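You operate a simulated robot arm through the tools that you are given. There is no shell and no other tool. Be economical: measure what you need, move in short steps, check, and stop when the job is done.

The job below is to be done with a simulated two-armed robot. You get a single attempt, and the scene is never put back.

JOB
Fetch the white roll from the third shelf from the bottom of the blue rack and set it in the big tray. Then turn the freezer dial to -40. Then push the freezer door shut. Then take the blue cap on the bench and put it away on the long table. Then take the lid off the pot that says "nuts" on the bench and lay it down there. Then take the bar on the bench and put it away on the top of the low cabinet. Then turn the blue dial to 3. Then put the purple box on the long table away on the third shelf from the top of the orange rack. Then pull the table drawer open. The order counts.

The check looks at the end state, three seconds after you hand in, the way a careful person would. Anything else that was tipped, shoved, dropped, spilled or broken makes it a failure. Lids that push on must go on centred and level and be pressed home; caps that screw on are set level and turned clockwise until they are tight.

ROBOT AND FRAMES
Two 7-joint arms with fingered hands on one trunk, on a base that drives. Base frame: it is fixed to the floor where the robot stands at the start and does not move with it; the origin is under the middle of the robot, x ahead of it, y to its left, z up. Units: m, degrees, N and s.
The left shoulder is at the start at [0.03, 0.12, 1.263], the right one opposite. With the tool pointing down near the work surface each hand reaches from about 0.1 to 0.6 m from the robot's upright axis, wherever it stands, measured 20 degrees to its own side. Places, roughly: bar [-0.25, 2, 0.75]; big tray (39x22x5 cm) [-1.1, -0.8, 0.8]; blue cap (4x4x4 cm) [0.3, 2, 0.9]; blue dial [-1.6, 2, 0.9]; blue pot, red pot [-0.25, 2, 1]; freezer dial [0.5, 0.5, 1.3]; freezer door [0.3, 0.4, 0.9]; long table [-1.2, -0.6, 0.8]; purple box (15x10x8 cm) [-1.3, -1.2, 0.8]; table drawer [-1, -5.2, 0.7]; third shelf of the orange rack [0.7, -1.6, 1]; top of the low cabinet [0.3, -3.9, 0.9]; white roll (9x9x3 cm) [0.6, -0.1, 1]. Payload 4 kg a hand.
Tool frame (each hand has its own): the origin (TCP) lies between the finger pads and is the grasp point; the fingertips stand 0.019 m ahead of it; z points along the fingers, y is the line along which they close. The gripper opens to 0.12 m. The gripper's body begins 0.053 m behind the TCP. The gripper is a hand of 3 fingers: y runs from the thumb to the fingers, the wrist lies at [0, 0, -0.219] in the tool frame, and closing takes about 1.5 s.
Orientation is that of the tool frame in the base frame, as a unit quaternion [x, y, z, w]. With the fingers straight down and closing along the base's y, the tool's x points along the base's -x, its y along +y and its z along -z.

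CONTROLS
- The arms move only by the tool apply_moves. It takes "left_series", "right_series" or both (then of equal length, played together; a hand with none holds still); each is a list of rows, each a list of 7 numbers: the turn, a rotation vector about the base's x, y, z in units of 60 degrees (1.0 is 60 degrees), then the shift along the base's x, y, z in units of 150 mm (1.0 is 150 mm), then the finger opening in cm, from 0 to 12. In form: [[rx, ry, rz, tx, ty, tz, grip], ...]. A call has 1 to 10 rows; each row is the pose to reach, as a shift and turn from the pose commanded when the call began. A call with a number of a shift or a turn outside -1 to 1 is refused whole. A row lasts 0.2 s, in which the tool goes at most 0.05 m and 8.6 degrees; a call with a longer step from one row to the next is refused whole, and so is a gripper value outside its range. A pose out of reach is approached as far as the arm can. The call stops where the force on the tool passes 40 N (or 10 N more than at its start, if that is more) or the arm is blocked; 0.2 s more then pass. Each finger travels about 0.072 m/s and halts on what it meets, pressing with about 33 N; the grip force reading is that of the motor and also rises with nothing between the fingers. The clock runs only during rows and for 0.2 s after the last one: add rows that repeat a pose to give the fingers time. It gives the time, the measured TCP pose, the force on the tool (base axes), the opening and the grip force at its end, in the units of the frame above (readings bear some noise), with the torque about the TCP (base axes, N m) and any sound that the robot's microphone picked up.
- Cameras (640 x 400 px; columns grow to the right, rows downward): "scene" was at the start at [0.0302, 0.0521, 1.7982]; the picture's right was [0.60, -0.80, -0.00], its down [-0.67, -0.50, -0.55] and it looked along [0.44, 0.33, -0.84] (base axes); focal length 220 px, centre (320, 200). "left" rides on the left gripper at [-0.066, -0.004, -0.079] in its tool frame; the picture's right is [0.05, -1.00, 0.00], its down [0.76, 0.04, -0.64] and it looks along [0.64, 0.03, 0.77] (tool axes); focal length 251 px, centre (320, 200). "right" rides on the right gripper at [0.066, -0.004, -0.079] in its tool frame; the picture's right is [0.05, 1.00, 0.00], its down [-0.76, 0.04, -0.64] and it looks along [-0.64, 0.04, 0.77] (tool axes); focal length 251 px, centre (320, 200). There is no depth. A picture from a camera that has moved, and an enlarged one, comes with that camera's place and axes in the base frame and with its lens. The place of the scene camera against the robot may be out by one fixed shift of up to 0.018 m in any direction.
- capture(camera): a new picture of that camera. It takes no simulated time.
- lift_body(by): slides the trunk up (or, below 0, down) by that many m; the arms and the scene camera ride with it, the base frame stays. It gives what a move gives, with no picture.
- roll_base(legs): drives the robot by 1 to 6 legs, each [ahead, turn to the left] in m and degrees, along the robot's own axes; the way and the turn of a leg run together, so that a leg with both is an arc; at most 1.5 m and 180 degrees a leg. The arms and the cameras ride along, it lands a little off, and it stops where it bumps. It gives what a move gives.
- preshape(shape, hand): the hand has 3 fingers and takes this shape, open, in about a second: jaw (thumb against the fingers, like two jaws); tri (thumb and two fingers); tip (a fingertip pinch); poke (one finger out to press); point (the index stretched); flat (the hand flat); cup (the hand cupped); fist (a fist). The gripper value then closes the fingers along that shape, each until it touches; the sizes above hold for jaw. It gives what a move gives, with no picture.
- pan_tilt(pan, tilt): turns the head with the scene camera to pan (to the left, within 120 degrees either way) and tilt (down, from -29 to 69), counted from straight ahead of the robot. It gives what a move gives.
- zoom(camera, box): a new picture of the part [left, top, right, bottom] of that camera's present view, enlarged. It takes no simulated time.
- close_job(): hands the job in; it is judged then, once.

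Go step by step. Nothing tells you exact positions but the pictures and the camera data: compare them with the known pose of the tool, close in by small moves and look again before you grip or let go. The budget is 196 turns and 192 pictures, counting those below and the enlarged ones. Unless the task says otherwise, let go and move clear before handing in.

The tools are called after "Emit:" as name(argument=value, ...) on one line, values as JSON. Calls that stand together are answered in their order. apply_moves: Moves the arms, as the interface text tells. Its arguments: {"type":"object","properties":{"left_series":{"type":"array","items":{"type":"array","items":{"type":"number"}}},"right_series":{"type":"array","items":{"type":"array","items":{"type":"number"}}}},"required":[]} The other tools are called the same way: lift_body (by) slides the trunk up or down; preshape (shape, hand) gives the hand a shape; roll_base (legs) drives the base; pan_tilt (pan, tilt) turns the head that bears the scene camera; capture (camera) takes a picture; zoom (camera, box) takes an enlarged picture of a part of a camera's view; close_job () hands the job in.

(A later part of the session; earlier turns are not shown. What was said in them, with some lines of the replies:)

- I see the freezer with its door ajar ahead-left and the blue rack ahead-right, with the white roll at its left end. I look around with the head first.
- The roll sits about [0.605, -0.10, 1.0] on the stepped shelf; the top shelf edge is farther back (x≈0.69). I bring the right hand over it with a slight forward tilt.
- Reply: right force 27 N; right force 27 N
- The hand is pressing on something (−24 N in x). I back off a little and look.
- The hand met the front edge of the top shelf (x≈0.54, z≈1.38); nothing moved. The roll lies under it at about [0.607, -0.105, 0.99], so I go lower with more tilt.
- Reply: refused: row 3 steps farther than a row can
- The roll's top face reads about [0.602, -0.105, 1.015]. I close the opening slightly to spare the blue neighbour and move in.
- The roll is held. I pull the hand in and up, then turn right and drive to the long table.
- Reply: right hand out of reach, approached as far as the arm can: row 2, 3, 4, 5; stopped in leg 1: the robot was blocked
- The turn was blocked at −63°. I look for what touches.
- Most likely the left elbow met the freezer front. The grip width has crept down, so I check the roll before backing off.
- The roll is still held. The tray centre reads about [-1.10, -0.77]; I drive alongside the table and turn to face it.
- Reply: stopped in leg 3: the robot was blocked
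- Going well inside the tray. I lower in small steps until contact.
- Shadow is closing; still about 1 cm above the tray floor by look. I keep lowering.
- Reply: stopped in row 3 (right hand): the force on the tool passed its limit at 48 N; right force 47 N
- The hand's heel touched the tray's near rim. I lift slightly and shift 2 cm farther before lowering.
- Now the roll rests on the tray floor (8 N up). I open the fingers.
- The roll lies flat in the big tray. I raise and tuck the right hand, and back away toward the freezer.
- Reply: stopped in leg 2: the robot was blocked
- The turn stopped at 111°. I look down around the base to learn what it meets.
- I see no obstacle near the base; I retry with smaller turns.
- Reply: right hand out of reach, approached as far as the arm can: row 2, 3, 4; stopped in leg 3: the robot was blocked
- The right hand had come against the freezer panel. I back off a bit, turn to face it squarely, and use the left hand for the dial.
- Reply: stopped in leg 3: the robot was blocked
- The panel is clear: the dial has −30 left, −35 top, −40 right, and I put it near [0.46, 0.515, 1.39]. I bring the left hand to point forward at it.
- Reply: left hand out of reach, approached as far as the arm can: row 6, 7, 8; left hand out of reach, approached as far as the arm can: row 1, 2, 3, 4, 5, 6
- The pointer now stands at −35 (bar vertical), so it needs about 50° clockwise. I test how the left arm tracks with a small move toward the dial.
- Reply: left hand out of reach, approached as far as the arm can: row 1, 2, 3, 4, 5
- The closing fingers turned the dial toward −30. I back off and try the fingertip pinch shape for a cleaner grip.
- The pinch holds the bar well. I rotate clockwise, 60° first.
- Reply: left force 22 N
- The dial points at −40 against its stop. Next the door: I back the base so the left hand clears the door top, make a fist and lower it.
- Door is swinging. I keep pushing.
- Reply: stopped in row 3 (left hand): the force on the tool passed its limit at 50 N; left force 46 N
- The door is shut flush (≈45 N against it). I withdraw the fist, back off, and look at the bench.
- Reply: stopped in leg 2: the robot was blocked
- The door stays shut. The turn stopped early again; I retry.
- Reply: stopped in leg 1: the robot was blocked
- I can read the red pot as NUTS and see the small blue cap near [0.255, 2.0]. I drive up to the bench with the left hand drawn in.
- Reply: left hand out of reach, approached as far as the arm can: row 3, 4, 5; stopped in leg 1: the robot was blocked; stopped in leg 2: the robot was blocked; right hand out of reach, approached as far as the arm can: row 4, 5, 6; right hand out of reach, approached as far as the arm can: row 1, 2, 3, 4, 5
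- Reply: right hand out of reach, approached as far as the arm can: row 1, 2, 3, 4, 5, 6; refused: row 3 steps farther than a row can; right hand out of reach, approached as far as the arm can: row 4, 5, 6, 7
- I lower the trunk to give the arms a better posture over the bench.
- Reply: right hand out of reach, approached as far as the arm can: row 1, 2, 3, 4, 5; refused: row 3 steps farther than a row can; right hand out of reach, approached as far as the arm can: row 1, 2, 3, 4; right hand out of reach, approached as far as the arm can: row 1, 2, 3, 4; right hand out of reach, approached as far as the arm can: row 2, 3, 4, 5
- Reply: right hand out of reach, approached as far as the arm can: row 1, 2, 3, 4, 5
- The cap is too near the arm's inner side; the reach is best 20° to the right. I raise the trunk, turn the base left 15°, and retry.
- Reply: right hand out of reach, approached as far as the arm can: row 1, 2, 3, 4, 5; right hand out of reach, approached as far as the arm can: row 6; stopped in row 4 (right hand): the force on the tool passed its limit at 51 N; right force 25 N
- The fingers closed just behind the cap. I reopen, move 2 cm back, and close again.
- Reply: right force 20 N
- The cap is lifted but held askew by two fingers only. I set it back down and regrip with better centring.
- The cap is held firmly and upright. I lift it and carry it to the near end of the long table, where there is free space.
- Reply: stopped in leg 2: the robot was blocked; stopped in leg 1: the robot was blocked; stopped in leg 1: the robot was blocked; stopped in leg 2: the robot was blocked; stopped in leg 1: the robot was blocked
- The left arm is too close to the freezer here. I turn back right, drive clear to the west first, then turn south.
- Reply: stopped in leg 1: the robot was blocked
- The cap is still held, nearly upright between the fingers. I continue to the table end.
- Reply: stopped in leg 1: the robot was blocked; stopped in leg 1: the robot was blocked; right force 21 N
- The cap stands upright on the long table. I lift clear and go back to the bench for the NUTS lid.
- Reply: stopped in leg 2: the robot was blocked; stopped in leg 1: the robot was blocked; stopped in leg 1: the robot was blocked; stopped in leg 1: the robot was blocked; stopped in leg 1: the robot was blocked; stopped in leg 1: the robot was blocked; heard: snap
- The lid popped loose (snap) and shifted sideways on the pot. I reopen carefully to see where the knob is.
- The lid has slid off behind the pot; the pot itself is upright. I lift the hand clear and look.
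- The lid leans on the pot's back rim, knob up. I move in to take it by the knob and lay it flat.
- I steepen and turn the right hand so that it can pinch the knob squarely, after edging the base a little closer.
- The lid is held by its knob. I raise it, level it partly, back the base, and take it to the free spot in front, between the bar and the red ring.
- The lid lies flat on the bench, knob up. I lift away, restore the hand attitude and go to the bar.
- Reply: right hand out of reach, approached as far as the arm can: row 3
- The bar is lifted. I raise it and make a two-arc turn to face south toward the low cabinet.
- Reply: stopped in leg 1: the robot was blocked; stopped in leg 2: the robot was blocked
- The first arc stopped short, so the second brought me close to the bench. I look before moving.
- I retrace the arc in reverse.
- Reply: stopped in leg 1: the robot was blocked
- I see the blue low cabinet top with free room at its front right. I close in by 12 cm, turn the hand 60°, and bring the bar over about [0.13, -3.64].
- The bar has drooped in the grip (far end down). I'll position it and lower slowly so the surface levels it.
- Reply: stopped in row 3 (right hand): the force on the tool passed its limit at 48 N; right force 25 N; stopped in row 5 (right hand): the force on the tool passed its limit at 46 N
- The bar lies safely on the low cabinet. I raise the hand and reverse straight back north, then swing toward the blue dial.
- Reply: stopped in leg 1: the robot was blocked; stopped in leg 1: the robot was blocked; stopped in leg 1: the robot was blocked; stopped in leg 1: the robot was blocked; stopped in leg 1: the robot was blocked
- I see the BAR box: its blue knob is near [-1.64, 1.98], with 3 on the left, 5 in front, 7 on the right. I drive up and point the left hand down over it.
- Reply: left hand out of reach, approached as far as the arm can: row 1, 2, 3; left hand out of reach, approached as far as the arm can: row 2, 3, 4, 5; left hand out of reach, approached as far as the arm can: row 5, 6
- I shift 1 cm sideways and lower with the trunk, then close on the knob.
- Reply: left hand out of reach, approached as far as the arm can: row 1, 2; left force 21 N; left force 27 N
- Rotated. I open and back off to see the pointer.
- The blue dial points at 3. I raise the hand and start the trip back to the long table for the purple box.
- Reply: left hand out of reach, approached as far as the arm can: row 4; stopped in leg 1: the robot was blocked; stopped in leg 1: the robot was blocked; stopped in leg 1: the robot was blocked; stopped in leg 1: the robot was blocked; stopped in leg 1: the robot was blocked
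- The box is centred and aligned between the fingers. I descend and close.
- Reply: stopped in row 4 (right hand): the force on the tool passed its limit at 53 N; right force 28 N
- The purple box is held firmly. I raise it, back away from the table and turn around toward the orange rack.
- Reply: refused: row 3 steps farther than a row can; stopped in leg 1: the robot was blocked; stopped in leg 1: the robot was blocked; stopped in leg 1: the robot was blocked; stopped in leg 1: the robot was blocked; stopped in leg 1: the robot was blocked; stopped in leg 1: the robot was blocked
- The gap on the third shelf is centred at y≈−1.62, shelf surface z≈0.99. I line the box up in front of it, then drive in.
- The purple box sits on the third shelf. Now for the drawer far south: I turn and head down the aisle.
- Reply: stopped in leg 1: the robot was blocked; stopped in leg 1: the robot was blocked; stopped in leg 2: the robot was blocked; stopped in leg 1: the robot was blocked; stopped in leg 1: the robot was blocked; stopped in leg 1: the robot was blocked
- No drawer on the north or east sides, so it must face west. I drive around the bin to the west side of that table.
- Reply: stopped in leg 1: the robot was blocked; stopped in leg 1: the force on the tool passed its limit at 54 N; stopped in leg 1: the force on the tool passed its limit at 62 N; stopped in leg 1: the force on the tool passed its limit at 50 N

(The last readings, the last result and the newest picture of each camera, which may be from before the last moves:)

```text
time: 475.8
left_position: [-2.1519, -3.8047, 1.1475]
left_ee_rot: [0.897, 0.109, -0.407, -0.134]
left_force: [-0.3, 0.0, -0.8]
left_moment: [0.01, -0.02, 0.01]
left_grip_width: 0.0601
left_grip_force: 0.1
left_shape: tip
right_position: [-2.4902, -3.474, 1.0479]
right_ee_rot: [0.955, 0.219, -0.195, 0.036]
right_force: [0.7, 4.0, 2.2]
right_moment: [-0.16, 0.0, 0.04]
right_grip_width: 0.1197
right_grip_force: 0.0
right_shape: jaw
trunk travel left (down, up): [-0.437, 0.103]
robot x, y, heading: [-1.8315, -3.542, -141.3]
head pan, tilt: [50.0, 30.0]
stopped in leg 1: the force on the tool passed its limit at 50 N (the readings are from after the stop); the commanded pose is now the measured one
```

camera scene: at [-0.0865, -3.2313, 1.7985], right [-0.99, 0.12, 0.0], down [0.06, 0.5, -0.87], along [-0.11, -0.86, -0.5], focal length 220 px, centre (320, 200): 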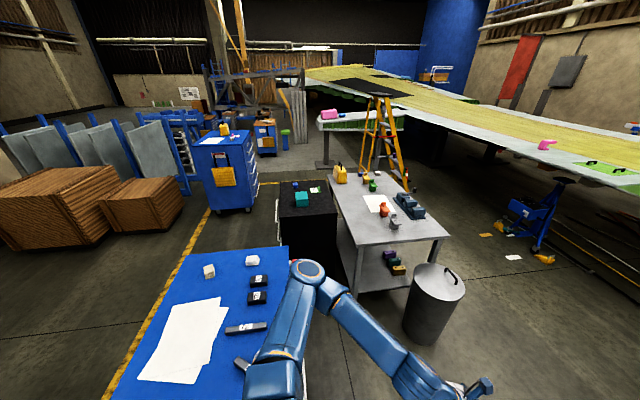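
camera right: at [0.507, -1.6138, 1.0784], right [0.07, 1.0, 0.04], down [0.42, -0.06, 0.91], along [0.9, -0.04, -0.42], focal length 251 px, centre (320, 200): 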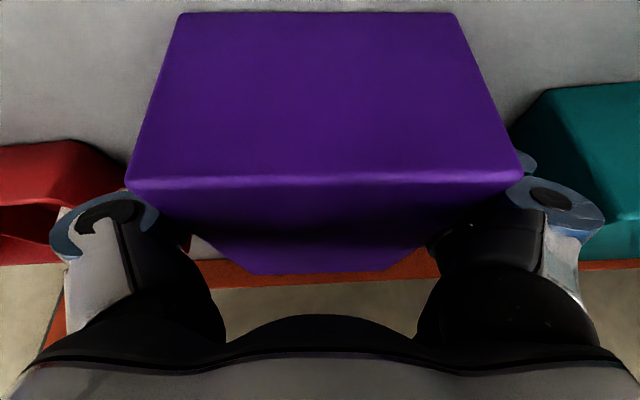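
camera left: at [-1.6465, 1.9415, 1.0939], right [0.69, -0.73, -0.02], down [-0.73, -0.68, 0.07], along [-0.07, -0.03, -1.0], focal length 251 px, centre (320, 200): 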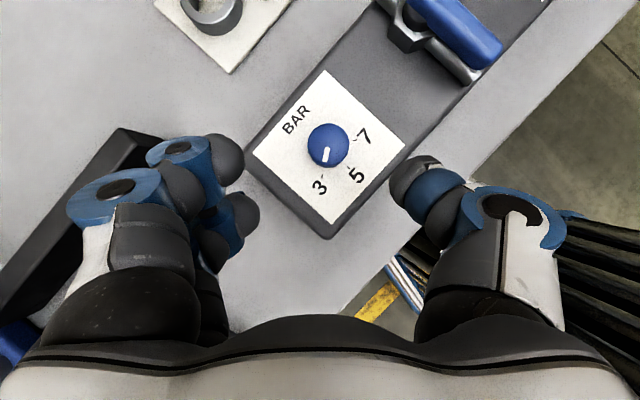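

The right hand touched the wing jig. I back off, tuck that arm, and then turn left.

Emit:
roll_base(legs=[[-0.35, 0]])

Emit:
apply_moves(right_series=[[0, 0, 0, 0.2, 0.1, 0.1, 12], [0, 0, 0, 0.4, 0.2, 0.2, 12], [0, 0, 0, 0.6, 0.25, 0.3, 12], [0, 0, 0, 0.8, 0.25, 0.4, 12]])

Emit:
roll_base(legs=[[0, 26]])

Emit:
roll_base(legs=[[0, 25]])

Emit:
pan_tilt(pan=20, tilt=35)

Emit:
capture(camera="scene")

```text
time: 478.1
left_position: [-1.876, -3.5843, 1.147]
left_ee_rot: [0.897, 0.108, -0.407, -0.136]
left_force: [0.5, 0.2, 0.0]
left_moment: [0.01, 0.01, 0.0]
left_grip_width: 0.0601
left_grip_force: 0.0
left_shape: tip
right_position: [-2.2144, -3.2534, 1.048]
right_ee_rot: [0.955, 0.219, -0.196, 0.036]
right_force: [-0.6, -0.7, 0.4]
right_moment: [0.04, 0.01, 0.03]
right_grip_width: 0.1199
right_grip_force: 0.1
right_shape: jaw
trunk travel left (down, up): [-0.437, 0.103]
robot x, y, heading: [-1.5561, -3.3233, -141.1]
head pan, tilt: [50.0, 30.0]
```

```text
time: 479.1
left_position: [-1.876, -3.5851, 1.1478]
left_ee_rot: [0.897, 0.108, -0.407, -0.136]
left_force: [0.5, -0.1, 0.0]
left_moment: [0.03, -0.03, -0.01]
left_grip_width: 0.06
left_grip_force: 0.0
left_shape: tip
right_position: [-2.0926, -3.2179, 1.106]
right_ee_rot: [0.955, 0.219, -0.197, 0.035]
right_force: [0.3, 0.1, -0.1]
right_moment: [0.03, 0.03, -0.01]
right_grip_width: 0.1199
right_grip_force: 0.1
right_shape: jaw
trunk travel left (down, up): [-0.437, 0.103]
robot x, y, heading: [-1.5579, -3.3255, -141.4]
head pan, tilt: [50.0, 30.0]
```

```text
time: 480.8
left_position: [-1.7335, -3.7013, 1.146]
left_ee_rot: [0.85, 0.307, -0.426, -0.041]
left_force: [0.5, -0.7, -0.3]
left_moment: [0.01, 0.03, -0.02]
left_grip_width: 0.0602
left_grip_force: 0.1
left_shape: tip
right_position: [-2.0867, -3.4632, 1.1048]
right_ee_rot: [0.883, 0.426, -0.182, 0.079]
right_force: [0.0, 0.1, 0.4]
right_moment: [-0.02, 0.01, -0.03]
right_grip_width: 0.1201
right_grip_force: 0.1
right_shape: jaw
trunk travel left (down, up): [-0.437, 0.103]
robot x, y, heading: [-1.5862, -3.3165, -115.5]
head pan, tilt: [50.0, 30.0]
```

```text
time: 482.5
left_position: [-1.555, -3.7301, 1.1452]
left_ee_rot: [0.764, 0.483, -0.425, 0.051]
left_force: [0.4, 0.2, -0.8]
left_moment: [0.0, 0.01, 0.0]
left_grip_width: 0.0602
left_grip_force: 0.1
left_shape: tip
right_position: [-1.977, -3.6653, 1.1051]
right_ee_rot: [0.769, 0.607, -0.161, 0.116]
right_force: [-0.3, -0.1, 0.7]
right_moment: [0.02, 0.02, 0.01]
right_grip_width: 0.1201
right_grip_force: 0.1
right_shape: jaw
trunk travel left (down, up): [-0.437, 0.103]
robot x, y, heading: [-1.6094, -3.3164, -90.6]
head pan, tilt: [50.0, 30.0]
```

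```text
time: 483.5
left_position: [-1.5563, -3.7303, 1.1471]
left_ee_rot: [0.764, 0.482, -0.426, 0.053]
left_force: [0.8, 0.2, -0.4]
left_moment: [-0.02, 0.0, -0.02]
left_grip_width: 0.0597
left_grip_force: 0.1
left_shape: tip
right_position: [-1.9786, -3.6637, 1.1054]
right_ee_rot: [0.77, 0.607, -0.161, 0.116]
right_force: [0.4, 0.1, 0.4]
right_moment: [0.03, 0.0, -0.01]
right_grip_width: 0.1199
right_grip_force: 0.0
right_shape: jaw
trunk travel left (down, up): [-0.437, 0.103]
robot x, y, heading: [-1.6097, -3.315, -90.6]
head pan, tilt: [20.0, 35.0]
```

```text
4 pictures are left
camera scene: at [-1.5855, -3.3699, 1.7907], right [-0.94, -0.33, 0.0], down [-0.19, 0.54, -0.82], along [0.27, -0.77, -0.57], focal length 220 px, centre (320, 200)
```

scene: 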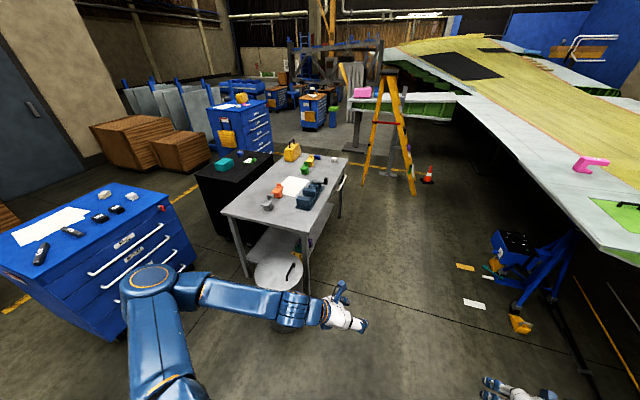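

I can now see the drawer handle on the table's west side near [-1.17, -5.19, 0.70]. I drive alongside and turn to face it.

Emit:
roll_base(legs=[[1.45, 0], [0.15, 0]])

Emit:
roll_base(legs=[[0, 30]])

Emit:
roll_base(legs=[[0, 30]])

Emit:
roll_base(legs=[[0, 30]])

Emit:
lift_body(by=-0.2)

```text
time: 491.6
left_position: [-1.5737, -5.3178, 1.148]
left_ee_rot: [0.764, 0.482, -0.426, 0.053]
left_force: [0.3, 0.4, -0.2]
left_moment: [0.01, 0.02, 0.0]
left_grip_width: 0.0601
left_grip_force: 0.0
left_shape: tip
right_position: [-1.9951, -5.2541, 1.1055]
right_ee_rot: [0.77, 0.606, -0.161, 0.117]
right_force: [-0.1, 0.4, 0.7]
right_moment: [-0.03, -0.01, -0.01]
right_grip_width: 0.12
right_grip_force: 0.1
right_shape: jaw
trunk travel left (down, up): [-0.437, 0.103]
robot x, y, heading: [-1.6285, -4.903, -90.5]
head pan, tilt: [20.0, 35.0]
```

```text
time: 493.4
left_position: [-1.3789, -5.2347, 1.1467]
left_ee_rot: [0.615, 0.661, -0.398, 0.16]
left_force: [0.0, 0.5, 0.2]
left_moment: [0.01, 0.0, -0.03]
left_grip_width: 0.06
left_grip_force: 0.1
left_shape: tip
right_position: [-1.7781, -5.3863, 1.105]
right_ee_rot: [0.59, 0.783, -0.126, 0.154]
right_force: [-0.1, 0.1, 0.3]
right_moment: [-0.01, 0.02, 0.04]
right_grip_width: 0.12
right_grip_force: 0.0
right_shape: jaw
trunk travel left (down, up): [-0.437, 0.103]
robot x, y, heading: [-1.653, -4.9165, -60.9]
head pan, tilt: [20.0, 35.0]
```

```text
time: 495.6
left_position: [-1.2531, -5.0563, 1.1476]
left_ee_rot: [0.423, 0.798, -0.344, 0.256]
left_force: [-0.1, -0.7, 0.3]
left_moment: [-0.01, 0.03, -0.02]
left_grip_width: 0.0598
left_grip_force: 0.1
left_shape: tip
right_position: [-1.5217, -5.3867, 1.1052]
right_ee_rot: [0.365, 0.909, -0.083, 0.181]
right_force: [-0.1, -0.2, -0.3]
right_moment: [0.02, 0.01, -0.01]
right_grip_width: 0.1198
right_grip_force: 0.0
right_shape: jaw
trunk travel left (down, up): [-0.437, 0.103]
robot x, y, heading: [-1.6693, -4.9453, -30.2]
head pan, tilt: [20.0, 35.0]
stopped in leg 1: the robot was blocked; the commanded pose is now the measured one
```

```text
time: 497.6
left_position: [-1.2465, -4.8373, 1.1477]
left_ee_rot: [0.207, 0.879, -0.267, 0.336]
left_force: [-0.4, -0.6, 0.6]
left_moment: [0.02, -0.02, -0.02]
left_grip_width: 0.0598
left_grip_force: 0.1
left_shape: tip
right_position: [-1.3188, -5.2567, 1.1042]
right_ee_rot: [0.121, 0.973, -0.035, 0.196]
right_force: [0.9, -0.3, -1.3]
right_moment: [-0.02, 0.01, 0.0]
right_grip_width: 0.12
right_grip_force: 0.0
right_shape: jaw
trunk travel left (down, up): [-0.437, 0.103]
robot x, y, heading: [-1.6604, -4.9713, -0.7]
head pan, tilt: [20.0, 35.0]
stopped in leg 1: the robot was blocked; the commanded pose is now the measured one
```

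```text
time: 499.7
left_position: [-1.2464, -4.8393, 0.9471]
left_ee_rot: [0.207, 0.879, -0.267, 0.337]
left_force: [0.0, 0.4, 1.0]
left_moment: [-0.01, -0.02, 0.02]
left_grip_width: 0.0599
left_grip_force: 0.0
left_shape: tip
right_position: [-1.3186, -5.2573, 0.9057]
right_ee_rot: [0.122, 0.973, -0.034, 0.195]
right_force: [0.2, -0.4, -0.2]
right_moment: [-0.02, 0.0, 0.0]
right_grip_width: 0.12
right_grip_force: 0.0
right_shape: jaw
trunk travel left (down, up): [-0.237, 0.303]
robot x, y, heading: [-1.6628, -4.9727, -0.9]
head pan, tilt: [20.0, 35.0]
```

Emit:
roll_base(legs=[[-0.22, 0]])

Emit:
pan_tilt(pan=-20, tilt=50)

Emit:
capture(camera="scene")

```text
time: 501.4
left_position: [-1.4699, -4.8361, 0.9478]
left_ee_rot: [0.207, 0.879, -0.267, 0.337]
left_force: [1.0, 0.0, -0.1]
left_moment: [0.0, -0.01, 0.01]
left_grip_width: 0.0598
left_grip_force: 0.1
left_shape: tip
right_position: [-1.5412, -5.2553, 0.9056]
right_ee_rot: [0.123, 0.972, -0.035, 0.196]
right_force: [0.3, 0.5, -0.2]
right_moment: [0.03, -0.01, 0.01]
right_grip_width: 0.1199
right_grip_force: 0.1
right_shape: jaw
trunk travel left (down, up): [-0.237, 0.303]
robot x, y, heading: [-1.8866, -4.9712, -1.0]
head pan, tilt: [20.0, 35.0]
```

```text
time: 502.5
left_position: [-1.467, -4.836, 0.9473]
left_ee_rot: [0.207, 0.879, -0.268, 0.337]
left_force: [-0.1, 0.0, -0.1]
left_moment: [0.0, -0.01, 0.01]
left_grip_width: 0.0599
left_grip_force: 0.1
left_shape: tip
right_position: [-1.5392, -5.256, 0.9049]
right_ee_rot: [0.121, 0.973, -0.034, 0.196]
right_force: [-0.4, 0.0, 0.3]
right_moment: [-0.01, 0.05, -0.04]
right_grip_width: 0.1199
right_grip_force: 0.2
right_shape: jaw
trunk travel left (down, up): [-0.237, 0.303]
robot x, y, heading: [-1.8857, -4.9683, -0.4]
head pan, tilt: [-20.0, 50.0]
```

```text
3 pictures are left
camera scene: at [-1.8384, -4.9882, 1.569], right [-0.35, -0.94, 0.0], down [-0.72, 0.27, -0.64], along [0.6, -0.23, -0.77], focal length 220 px, centre (320, 200)
```

scene: 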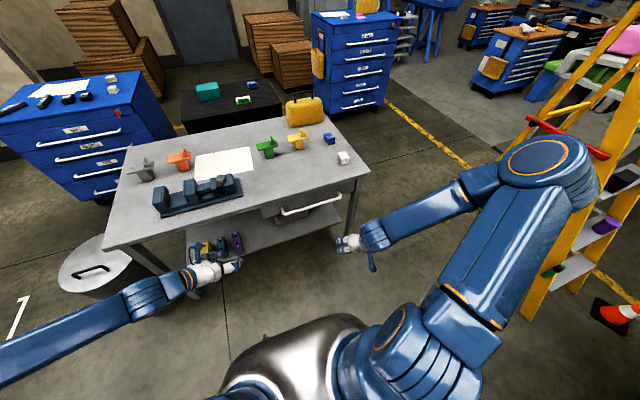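

The handle is a white bar along y at about x −1.172, y −5.05…−5.36, z ≈ 0.70. I turn the right hand to point forward with the fingers closing vertically.

Emit:
apply_moves(right_series=[[0, -0.137, 0.017, 0, 0.05, -0.1, 8], [0, -0.274, 0.034, 0, 0.1, -0.2, 8], [0, -0.41, 0.05, 0, 0.15, -0.3, 8], [0, -0.547, 0.067, 0, 0.2, -0.4, 8], [0, -0.684, 0.084, 0, 0.25, -0.5, 8], [0, -0.82, 0.101, 0, 0.3, -0.6, 8], [0, -0.957, 0.118, 0, 0.37, -0.67, 8]])

Emit:
apply_moves(right_series=[[0.125, -0.02, -0.009, 0, 0, -0.1, 8], [0.25, -0.04, -0.018, 0, 0, -0.2, 8], [0.375, -0.062, -0.026, 0, 0, -0.3, 8], [0.5, -0.082, -0.035, 0, 0, -0.4, 8], [0.623, -0.103, -0.043, 0, 0, -0.5, 8], [0.748, -0.123, -0.052, 0, 0, -0.6, 8], [0.872, -0.144, -0.061, 0, 0, -0.68, 8], [0.997, -0.164, -0.0695, 0, 0, -0.7, 8], [0.997, -0.164, -0.0695, 0, 0, -0.7, 8]])

```text
time: 504.1
left_position: [-1.4688, -4.8361, 0.9482]
left_ee_rot: [0.208, 0.878, -0.267, 0.338]
left_force: [-0.7, 0.9, -0.4]
left_moment: [0.02, 0.03, -0.02]
left_grip_width: 0.06
left_grip_force: 0.0
left_shape: tip
right_position: [-1.5025, -5.2973, 0.8141]
right_ee_rot: [0.042, 0.771, 0.068, 0.631]
right_force: [-0.9, 0.4, 0.4]
right_moment: [-0.02, 0.0, 0.0]
right_grip_width: 0.0802
right_grip_force: 0.1
right_shape: jaw
right hand out of reach, approached as far as the arm can: row 1, 2, 3, 4, 5, 6, 7
trunk travel left (down, up): [-0.237, 0.303]
robot x, y, heading: [-1.883, -4.9713, -0.7]
head pan, tilt: [-20.0, 50.0]
```

```text
time: 506.1
left_position: [-1.4673, -4.8346, 0.9468]
left_ee_rot: [0.207, 0.879, -0.268, 0.337]
left_force: [0.5, -0.1, 0.2]
left_moment: [-0.01, 0.02, 0.02]
left_grip_width: 0.06
left_grip_force: 0.1
left_shape: tip
right_position: [-1.5004, -5.2985, 0.709]
right_ee_rot: [0.372, 0.579, 0.424, 0.589]
right_force: [0.2, 0.1, 0.4]
right_moment: [-0.03, 0.01, 0.01]
right_grip_width: 0.0805
right_grip_force: 0.1
right_shape: jaw
trunk travel left (down, up): [-0.237, 0.303]
robot x, y, heading: [-1.8876, -4.9688, -1.0]
head pan, tilt: [-20.0, 50.0]
```

Emit:
apply_moves(right_series=[[0, 0, 0, 0.25, 0.15, 0, 8], [0, 0, 0, 0.5, 0.3, 0, 8], [0, 0, 0, 0.75, 0.45, 0, 8], [0, 0, 0, 1, 0.5, 0, 8], [0, 0, 0, 1, 0.5, 0, 8]])

Emit:
capture(camera="right")

```text
time: 507.3
left_position: [-1.4687, -4.836, 0.9492]
left_ee_rot: [0.207, 0.879, -0.268, 0.336]
left_force: [0.9, 0.6, 0.3]
left_moment: [0.0, -0.02, 0.0]
left_grip_width: 0.0602
left_grip_force: 0.1
left_shape: tip
right_position: [-1.3482, -5.2239, 0.7081]
right_ee_rot: [0.372, 0.579, 0.424, 0.589]
right_force: [0.2, 1.5, 0.6]
right_moment: [-0.03, -0.02, 0.0]
right_grip_width: 0.0799
right_grip_force: 0.0
right_shape: jaw
trunk travel left (down, up): [-0.237, 0.303]
robot x, y, heading: [-1.8839, -4.9748, -0.6]
head pan, tilt: [-20.0, 50.0]
```

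```text
2 pictures are left
camera right: at [-1.4307, -5.1676, 0.6755], right [-0.07, 0.41, 0.91], down [-0.62, -0.73, 0.28], along [0.78, -0.54, 0.31], focal length 251 px, centre (320, 200)
```

right: 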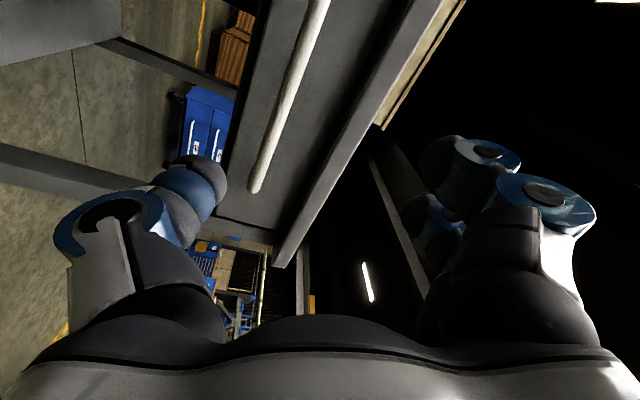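

The handle bar reads z ≈ 0.694. I lower slightly, drive forward to put it between the fingers, and close.

Emit:
apply_moves(right_series=[[0, 0, 0, 0, 0, -0.05, 8], [0, 0, 0, 0, 0, -0.09, 8], [0, 0, 0, 0, 0, -0.09, 8]])

Emit:
roll_base(legs=[[0.17, 0]])

Emit:
apply_moves(right_series=[[0, 0, 0, 0, 0, 0, 6], [0, 0, 0, 0, 0, 0, 4], [0, 0, 0, 0, 0, 0, 2], [0, 0, 0, 0, 0, 0, 0], [0, 0, 0, 0, 0, 0, 0], [0, 0, 0, 0, 0, 0, 0]])

Emit:
capture(camera="right")

```text
time: 508.1
left_position: [-1.4676, -4.8342, 0.948]
left_ee_rot: [0.207, 0.879, -0.267, 0.336]
left_force: [0.3, -0.1, -0.9]
left_moment: [0.02, 0.03, 0.03]
left_grip_width: 0.0598
left_grip_force: 0.1
left_shape: tip
right_position: [-1.3482, -5.2237, 0.6941]
right_ee_rot: [0.372, 0.579, 0.426, 0.588]
right_force: [-0.5, -0.2, 0.4]
right_moment: [-0.02, 0.01, 0.01]
right_grip_width: 0.0803
right_grip_force: 0.0
right_shape: jaw
trunk travel left (down, up): [-0.237, 0.303]
robot x, y, heading: [-1.8821, -4.9728, -0.7]
head pan, tilt: [-20.0, 50.0]
```

```text
time: 509.6
left_position: [-1.2922, -4.837, 0.9478]
left_ee_rot: [0.207, 0.879, -0.268, 0.336]
left_force: [-0.5, 1.4, -0.1]
left_moment: [0.04, 0.03, -0.03]
left_grip_width: 0.0597
left_grip_force: 0.1
left_shape: tip
right_position: [-1.1735, -5.2241, 0.6934]
right_ee_rot: [0.371, 0.58, 0.425, 0.588]
right_force: [0.1, 0.1, -0.3]
right_moment: [0.0, 0.0, 0.01]
right_grip_width: 0.0798
right_grip_force: 0.0
right_shape: jaw
trunk travel left (down, up): [-0.237, 0.303]
robot x, y, heading: [-1.711, -4.9737, -0.4]
head pan, tilt: [-20.0, 50.0]
```

```text
time: 511.0
left_position: [-1.2945, -4.8363, 0.948]
left_ee_rot: [0.206, 0.879, -0.267, 0.337]
left_force: [-0.3, -0.5, -0.2]
left_moment: [0.02, 0.0, -0.03]
left_grip_width: 0.06
left_grip_force: 0.0
left_shape: tip
right_position: [-1.1747, -5.2237, 0.6947]
right_ee_rot: [0.371, 0.58, 0.426, 0.588]
right_force: [0.9, 2.2, 1.5]
right_moment: [0.16, -0.04, 0.03]
right_grip_width: 0.0131
right_grip_force: 33.1
right_shape: jaw
trunk travel left (down, up): [-0.237, 0.303]
robot x, y, heading: [-1.7105, -4.9726, -0.5]
head pan, tilt: [-20.0, 50.0]
```

```text
1 pictures are left
camera right: at [-1.256, -5.1681, 0.6618], right [-0.07, 0.41, 0.91], down [-0.62, -0.73, 0.28], along [0.78, -0.54, 0.31], focal length 251 px, centre (320, 200)
```

right: 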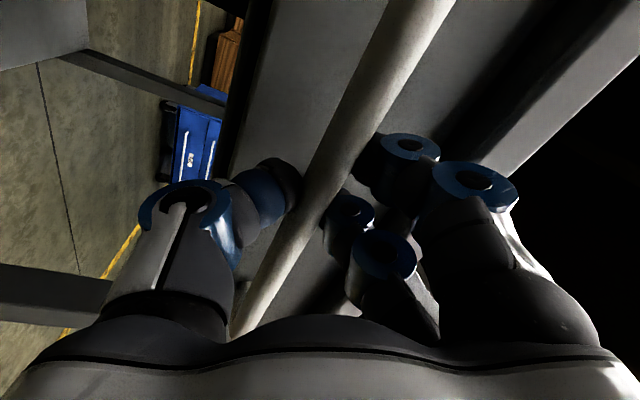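

The bar is gripped (13 mm, 33 N). I pull the drawer open by reversing the base.

Emit:
roll_base(legs=[[-0.15, 0]])

Emit:
roll_base(legs=[[-0.1, 0]])

```text
time: 512.3
left_position: [-1.4445, -4.8355, 0.9491]
left_ee_rot: [0.206, 0.879, -0.266, 0.338]
left_force: [-0.2, 0.1, -0.3]
left_moment: [0.0, -0.01, 0.0]
left_grip_width: 0.0602
left_grip_force: 0.1
left_shape: tip
right_position: [-1.3225, -5.2242, 0.694]
right_ee_rot: [0.371, 0.578, 0.426, 0.589]
right_force: [1.0, -15.8, 1.2]
right_moment: [0.04, 0.0, -0.07]
right_grip_width: 0.0133
right_grip_force: 33.1
right_shape: jaw
trunk travel left (down, up): [-0.237, 0.303]
robot x, y, heading: [-1.857, -4.9742, -0.6]
head pan, tilt: [-20.0, 50.0]
```

```text
time: 513.5
left_position: [-1.5441, -4.8346, 0.9487]
left_ee_rot: [0.207, 0.879, -0.267, 0.337]
left_force: [0.5, -0.3, 0.1]
left_moment: [-0.01, 0.01, 0.07]
left_grip_width: 0.06
left_grip_force: 0.1
left_shape: tip
right_position: [-1.4236, -5.226, 0.6948]
right_ee_rot: [0.372, 0.578, 0.424, 0.59]
right_force: [0.2, -18.1, 1.9]
right_moment: [0.05, 0.0, -0.03]
right_grip_width: 0.0133
right_grip_force: 32.9
right_shape: jaw
trunk travel left (down, up): [-0.237, 0.303]
robot x, y, heading: [-1.9609, -4.9678, -0.6]
head pan, tilt: [-20.0, 50.0]
```

The grip held over 25 cm of travel, so the drawer is open. I let go, back off straight, and check with the last picture.

Emit:
apply_moves(right_series=[[0, 0, 0, 0, 0, 0, 2], [0, 0, 0, 0, 0, 0, 4], [0, 0, 0, 0, 0, 0, 6], [0, 0, 0, 0, 0, 0, 8], [0, 0, 0, 0, 0, 0, 9], [0, 0, 0, 0, 0, 0, 9]])

Emit:
roll_base(legs=[[-0.2, 0]])

Emit:
capture(camera="scene")

```text
time: 514.9
left_position: [-1.5432, -4.8334, 0.9472]
left_ee_rot: [0.206, 0.879, -0.267, 0.337]
left_force: [0.3, -0.4, -1.4]
left_moment: [0.04, -0.02, 0.01]
left_grip_width: 0.0602
left_grip_force: 0.1
left_shape: tip
right_position: [-1.4231, -5.2238, 0.6938]
right_ee_rot: [0.371, 0.579, 0.423, 0.59]
right_force: [0.1, -0.3, 0.0]
right_moment: [0.03, 0.06, 0.0]
right_grip_width: 0.0897
right_grip_force: 0.1
right_shape: jaw
trunk travel left (down, up): [-0.237, 0.303]
robot x, y, heading: [-1.9606, -4.9725, -0.5]
head pan, tilt: [-20.0, 50.0]
```

```text
time: 516.5
left_position: [-1.744, -4.8315, 0.947]
left_ee_rot: [0.205, 0.88, -0.265, 0.338]
left_force: [-1.6, 0.5, -0.4]
left_moment: [0.02, -0.02, 0.01]
left_grip_width: 0.0602
left_grip_force: 0.1
left_shape: tip
right_position: [-1.6235, -5.221, 0.695]
right_ee_rot: [0.37, 0.579, 0.424, 0.589]
right_force: [0.1, -0.3, 0.1]
right_moment: [0.01, 0.0, 0.02]
right_grip_width: 0.0894
right_grip_force: 0.1
right_shape: jaw
trunk travel left (down, up): [-0.237, 0.303]
robot x, y, heading: [-2.1624, -4.9704, -0.7]
head pan, tilt: [-20.0, 50.0]
```

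```text
0 pictures are left
camera scene: at [-2.1158, -4.9856, 1.569], right [-0.35, -0.94, 0.0], down [-0.72, 0.27, -0.64], along [0.6, -0.23, -0.77], focal length 220 px, centre (320, 200)
```

scene: 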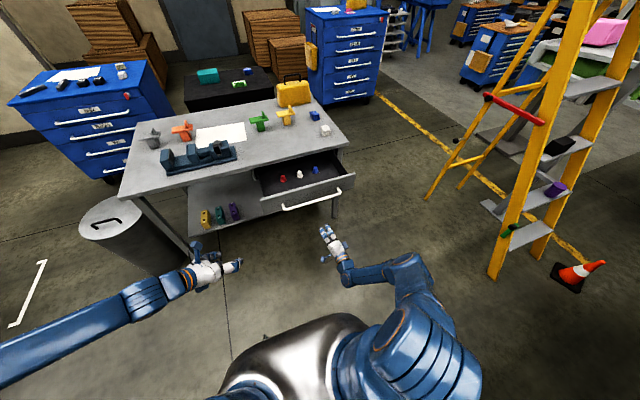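

The last picture shows the drawer standing open and both hands clear, so I hand the job in.

Emit:
close_job()

```text
The job is handed in.
```

I did all nine tasks in the order given and handed the job in. The check's verdict has not come back.

- **White roll:** it lies flat in the big tray.
- **Freezer dial:** it points at -40, and the freezer display later read -40.
- **Freezer door:** it is shut flush.
- **Blue cap:** it stands upright on the long table.
- **Nuts lid:** it popped off sideways as I closed on the knob and ended up leaning on the pot. I picked it up again and laid it flat on the bench, knob up. The pot stayed upright.
- **Bar:** it lies on the top of the low cabinet.
- **Blue dial:** it points at 3.
- **Purple box:** it sits on the third shelf from the top of the orange rack.
- **Table drawer:** I pulled it about 25 cm open, and the last picture shows it open.

I also bumped into some things along the way. Early on, the right hand pressed on the front edge of the blue rack's top shelf, and nothing there moved. The base stopped against the low cabinet's front once, and it may have touched the bench once. The right hand also pressed on the wing jig several times, at about 50 to 60 N. I saw no damage, but I did not check the jig afterward.
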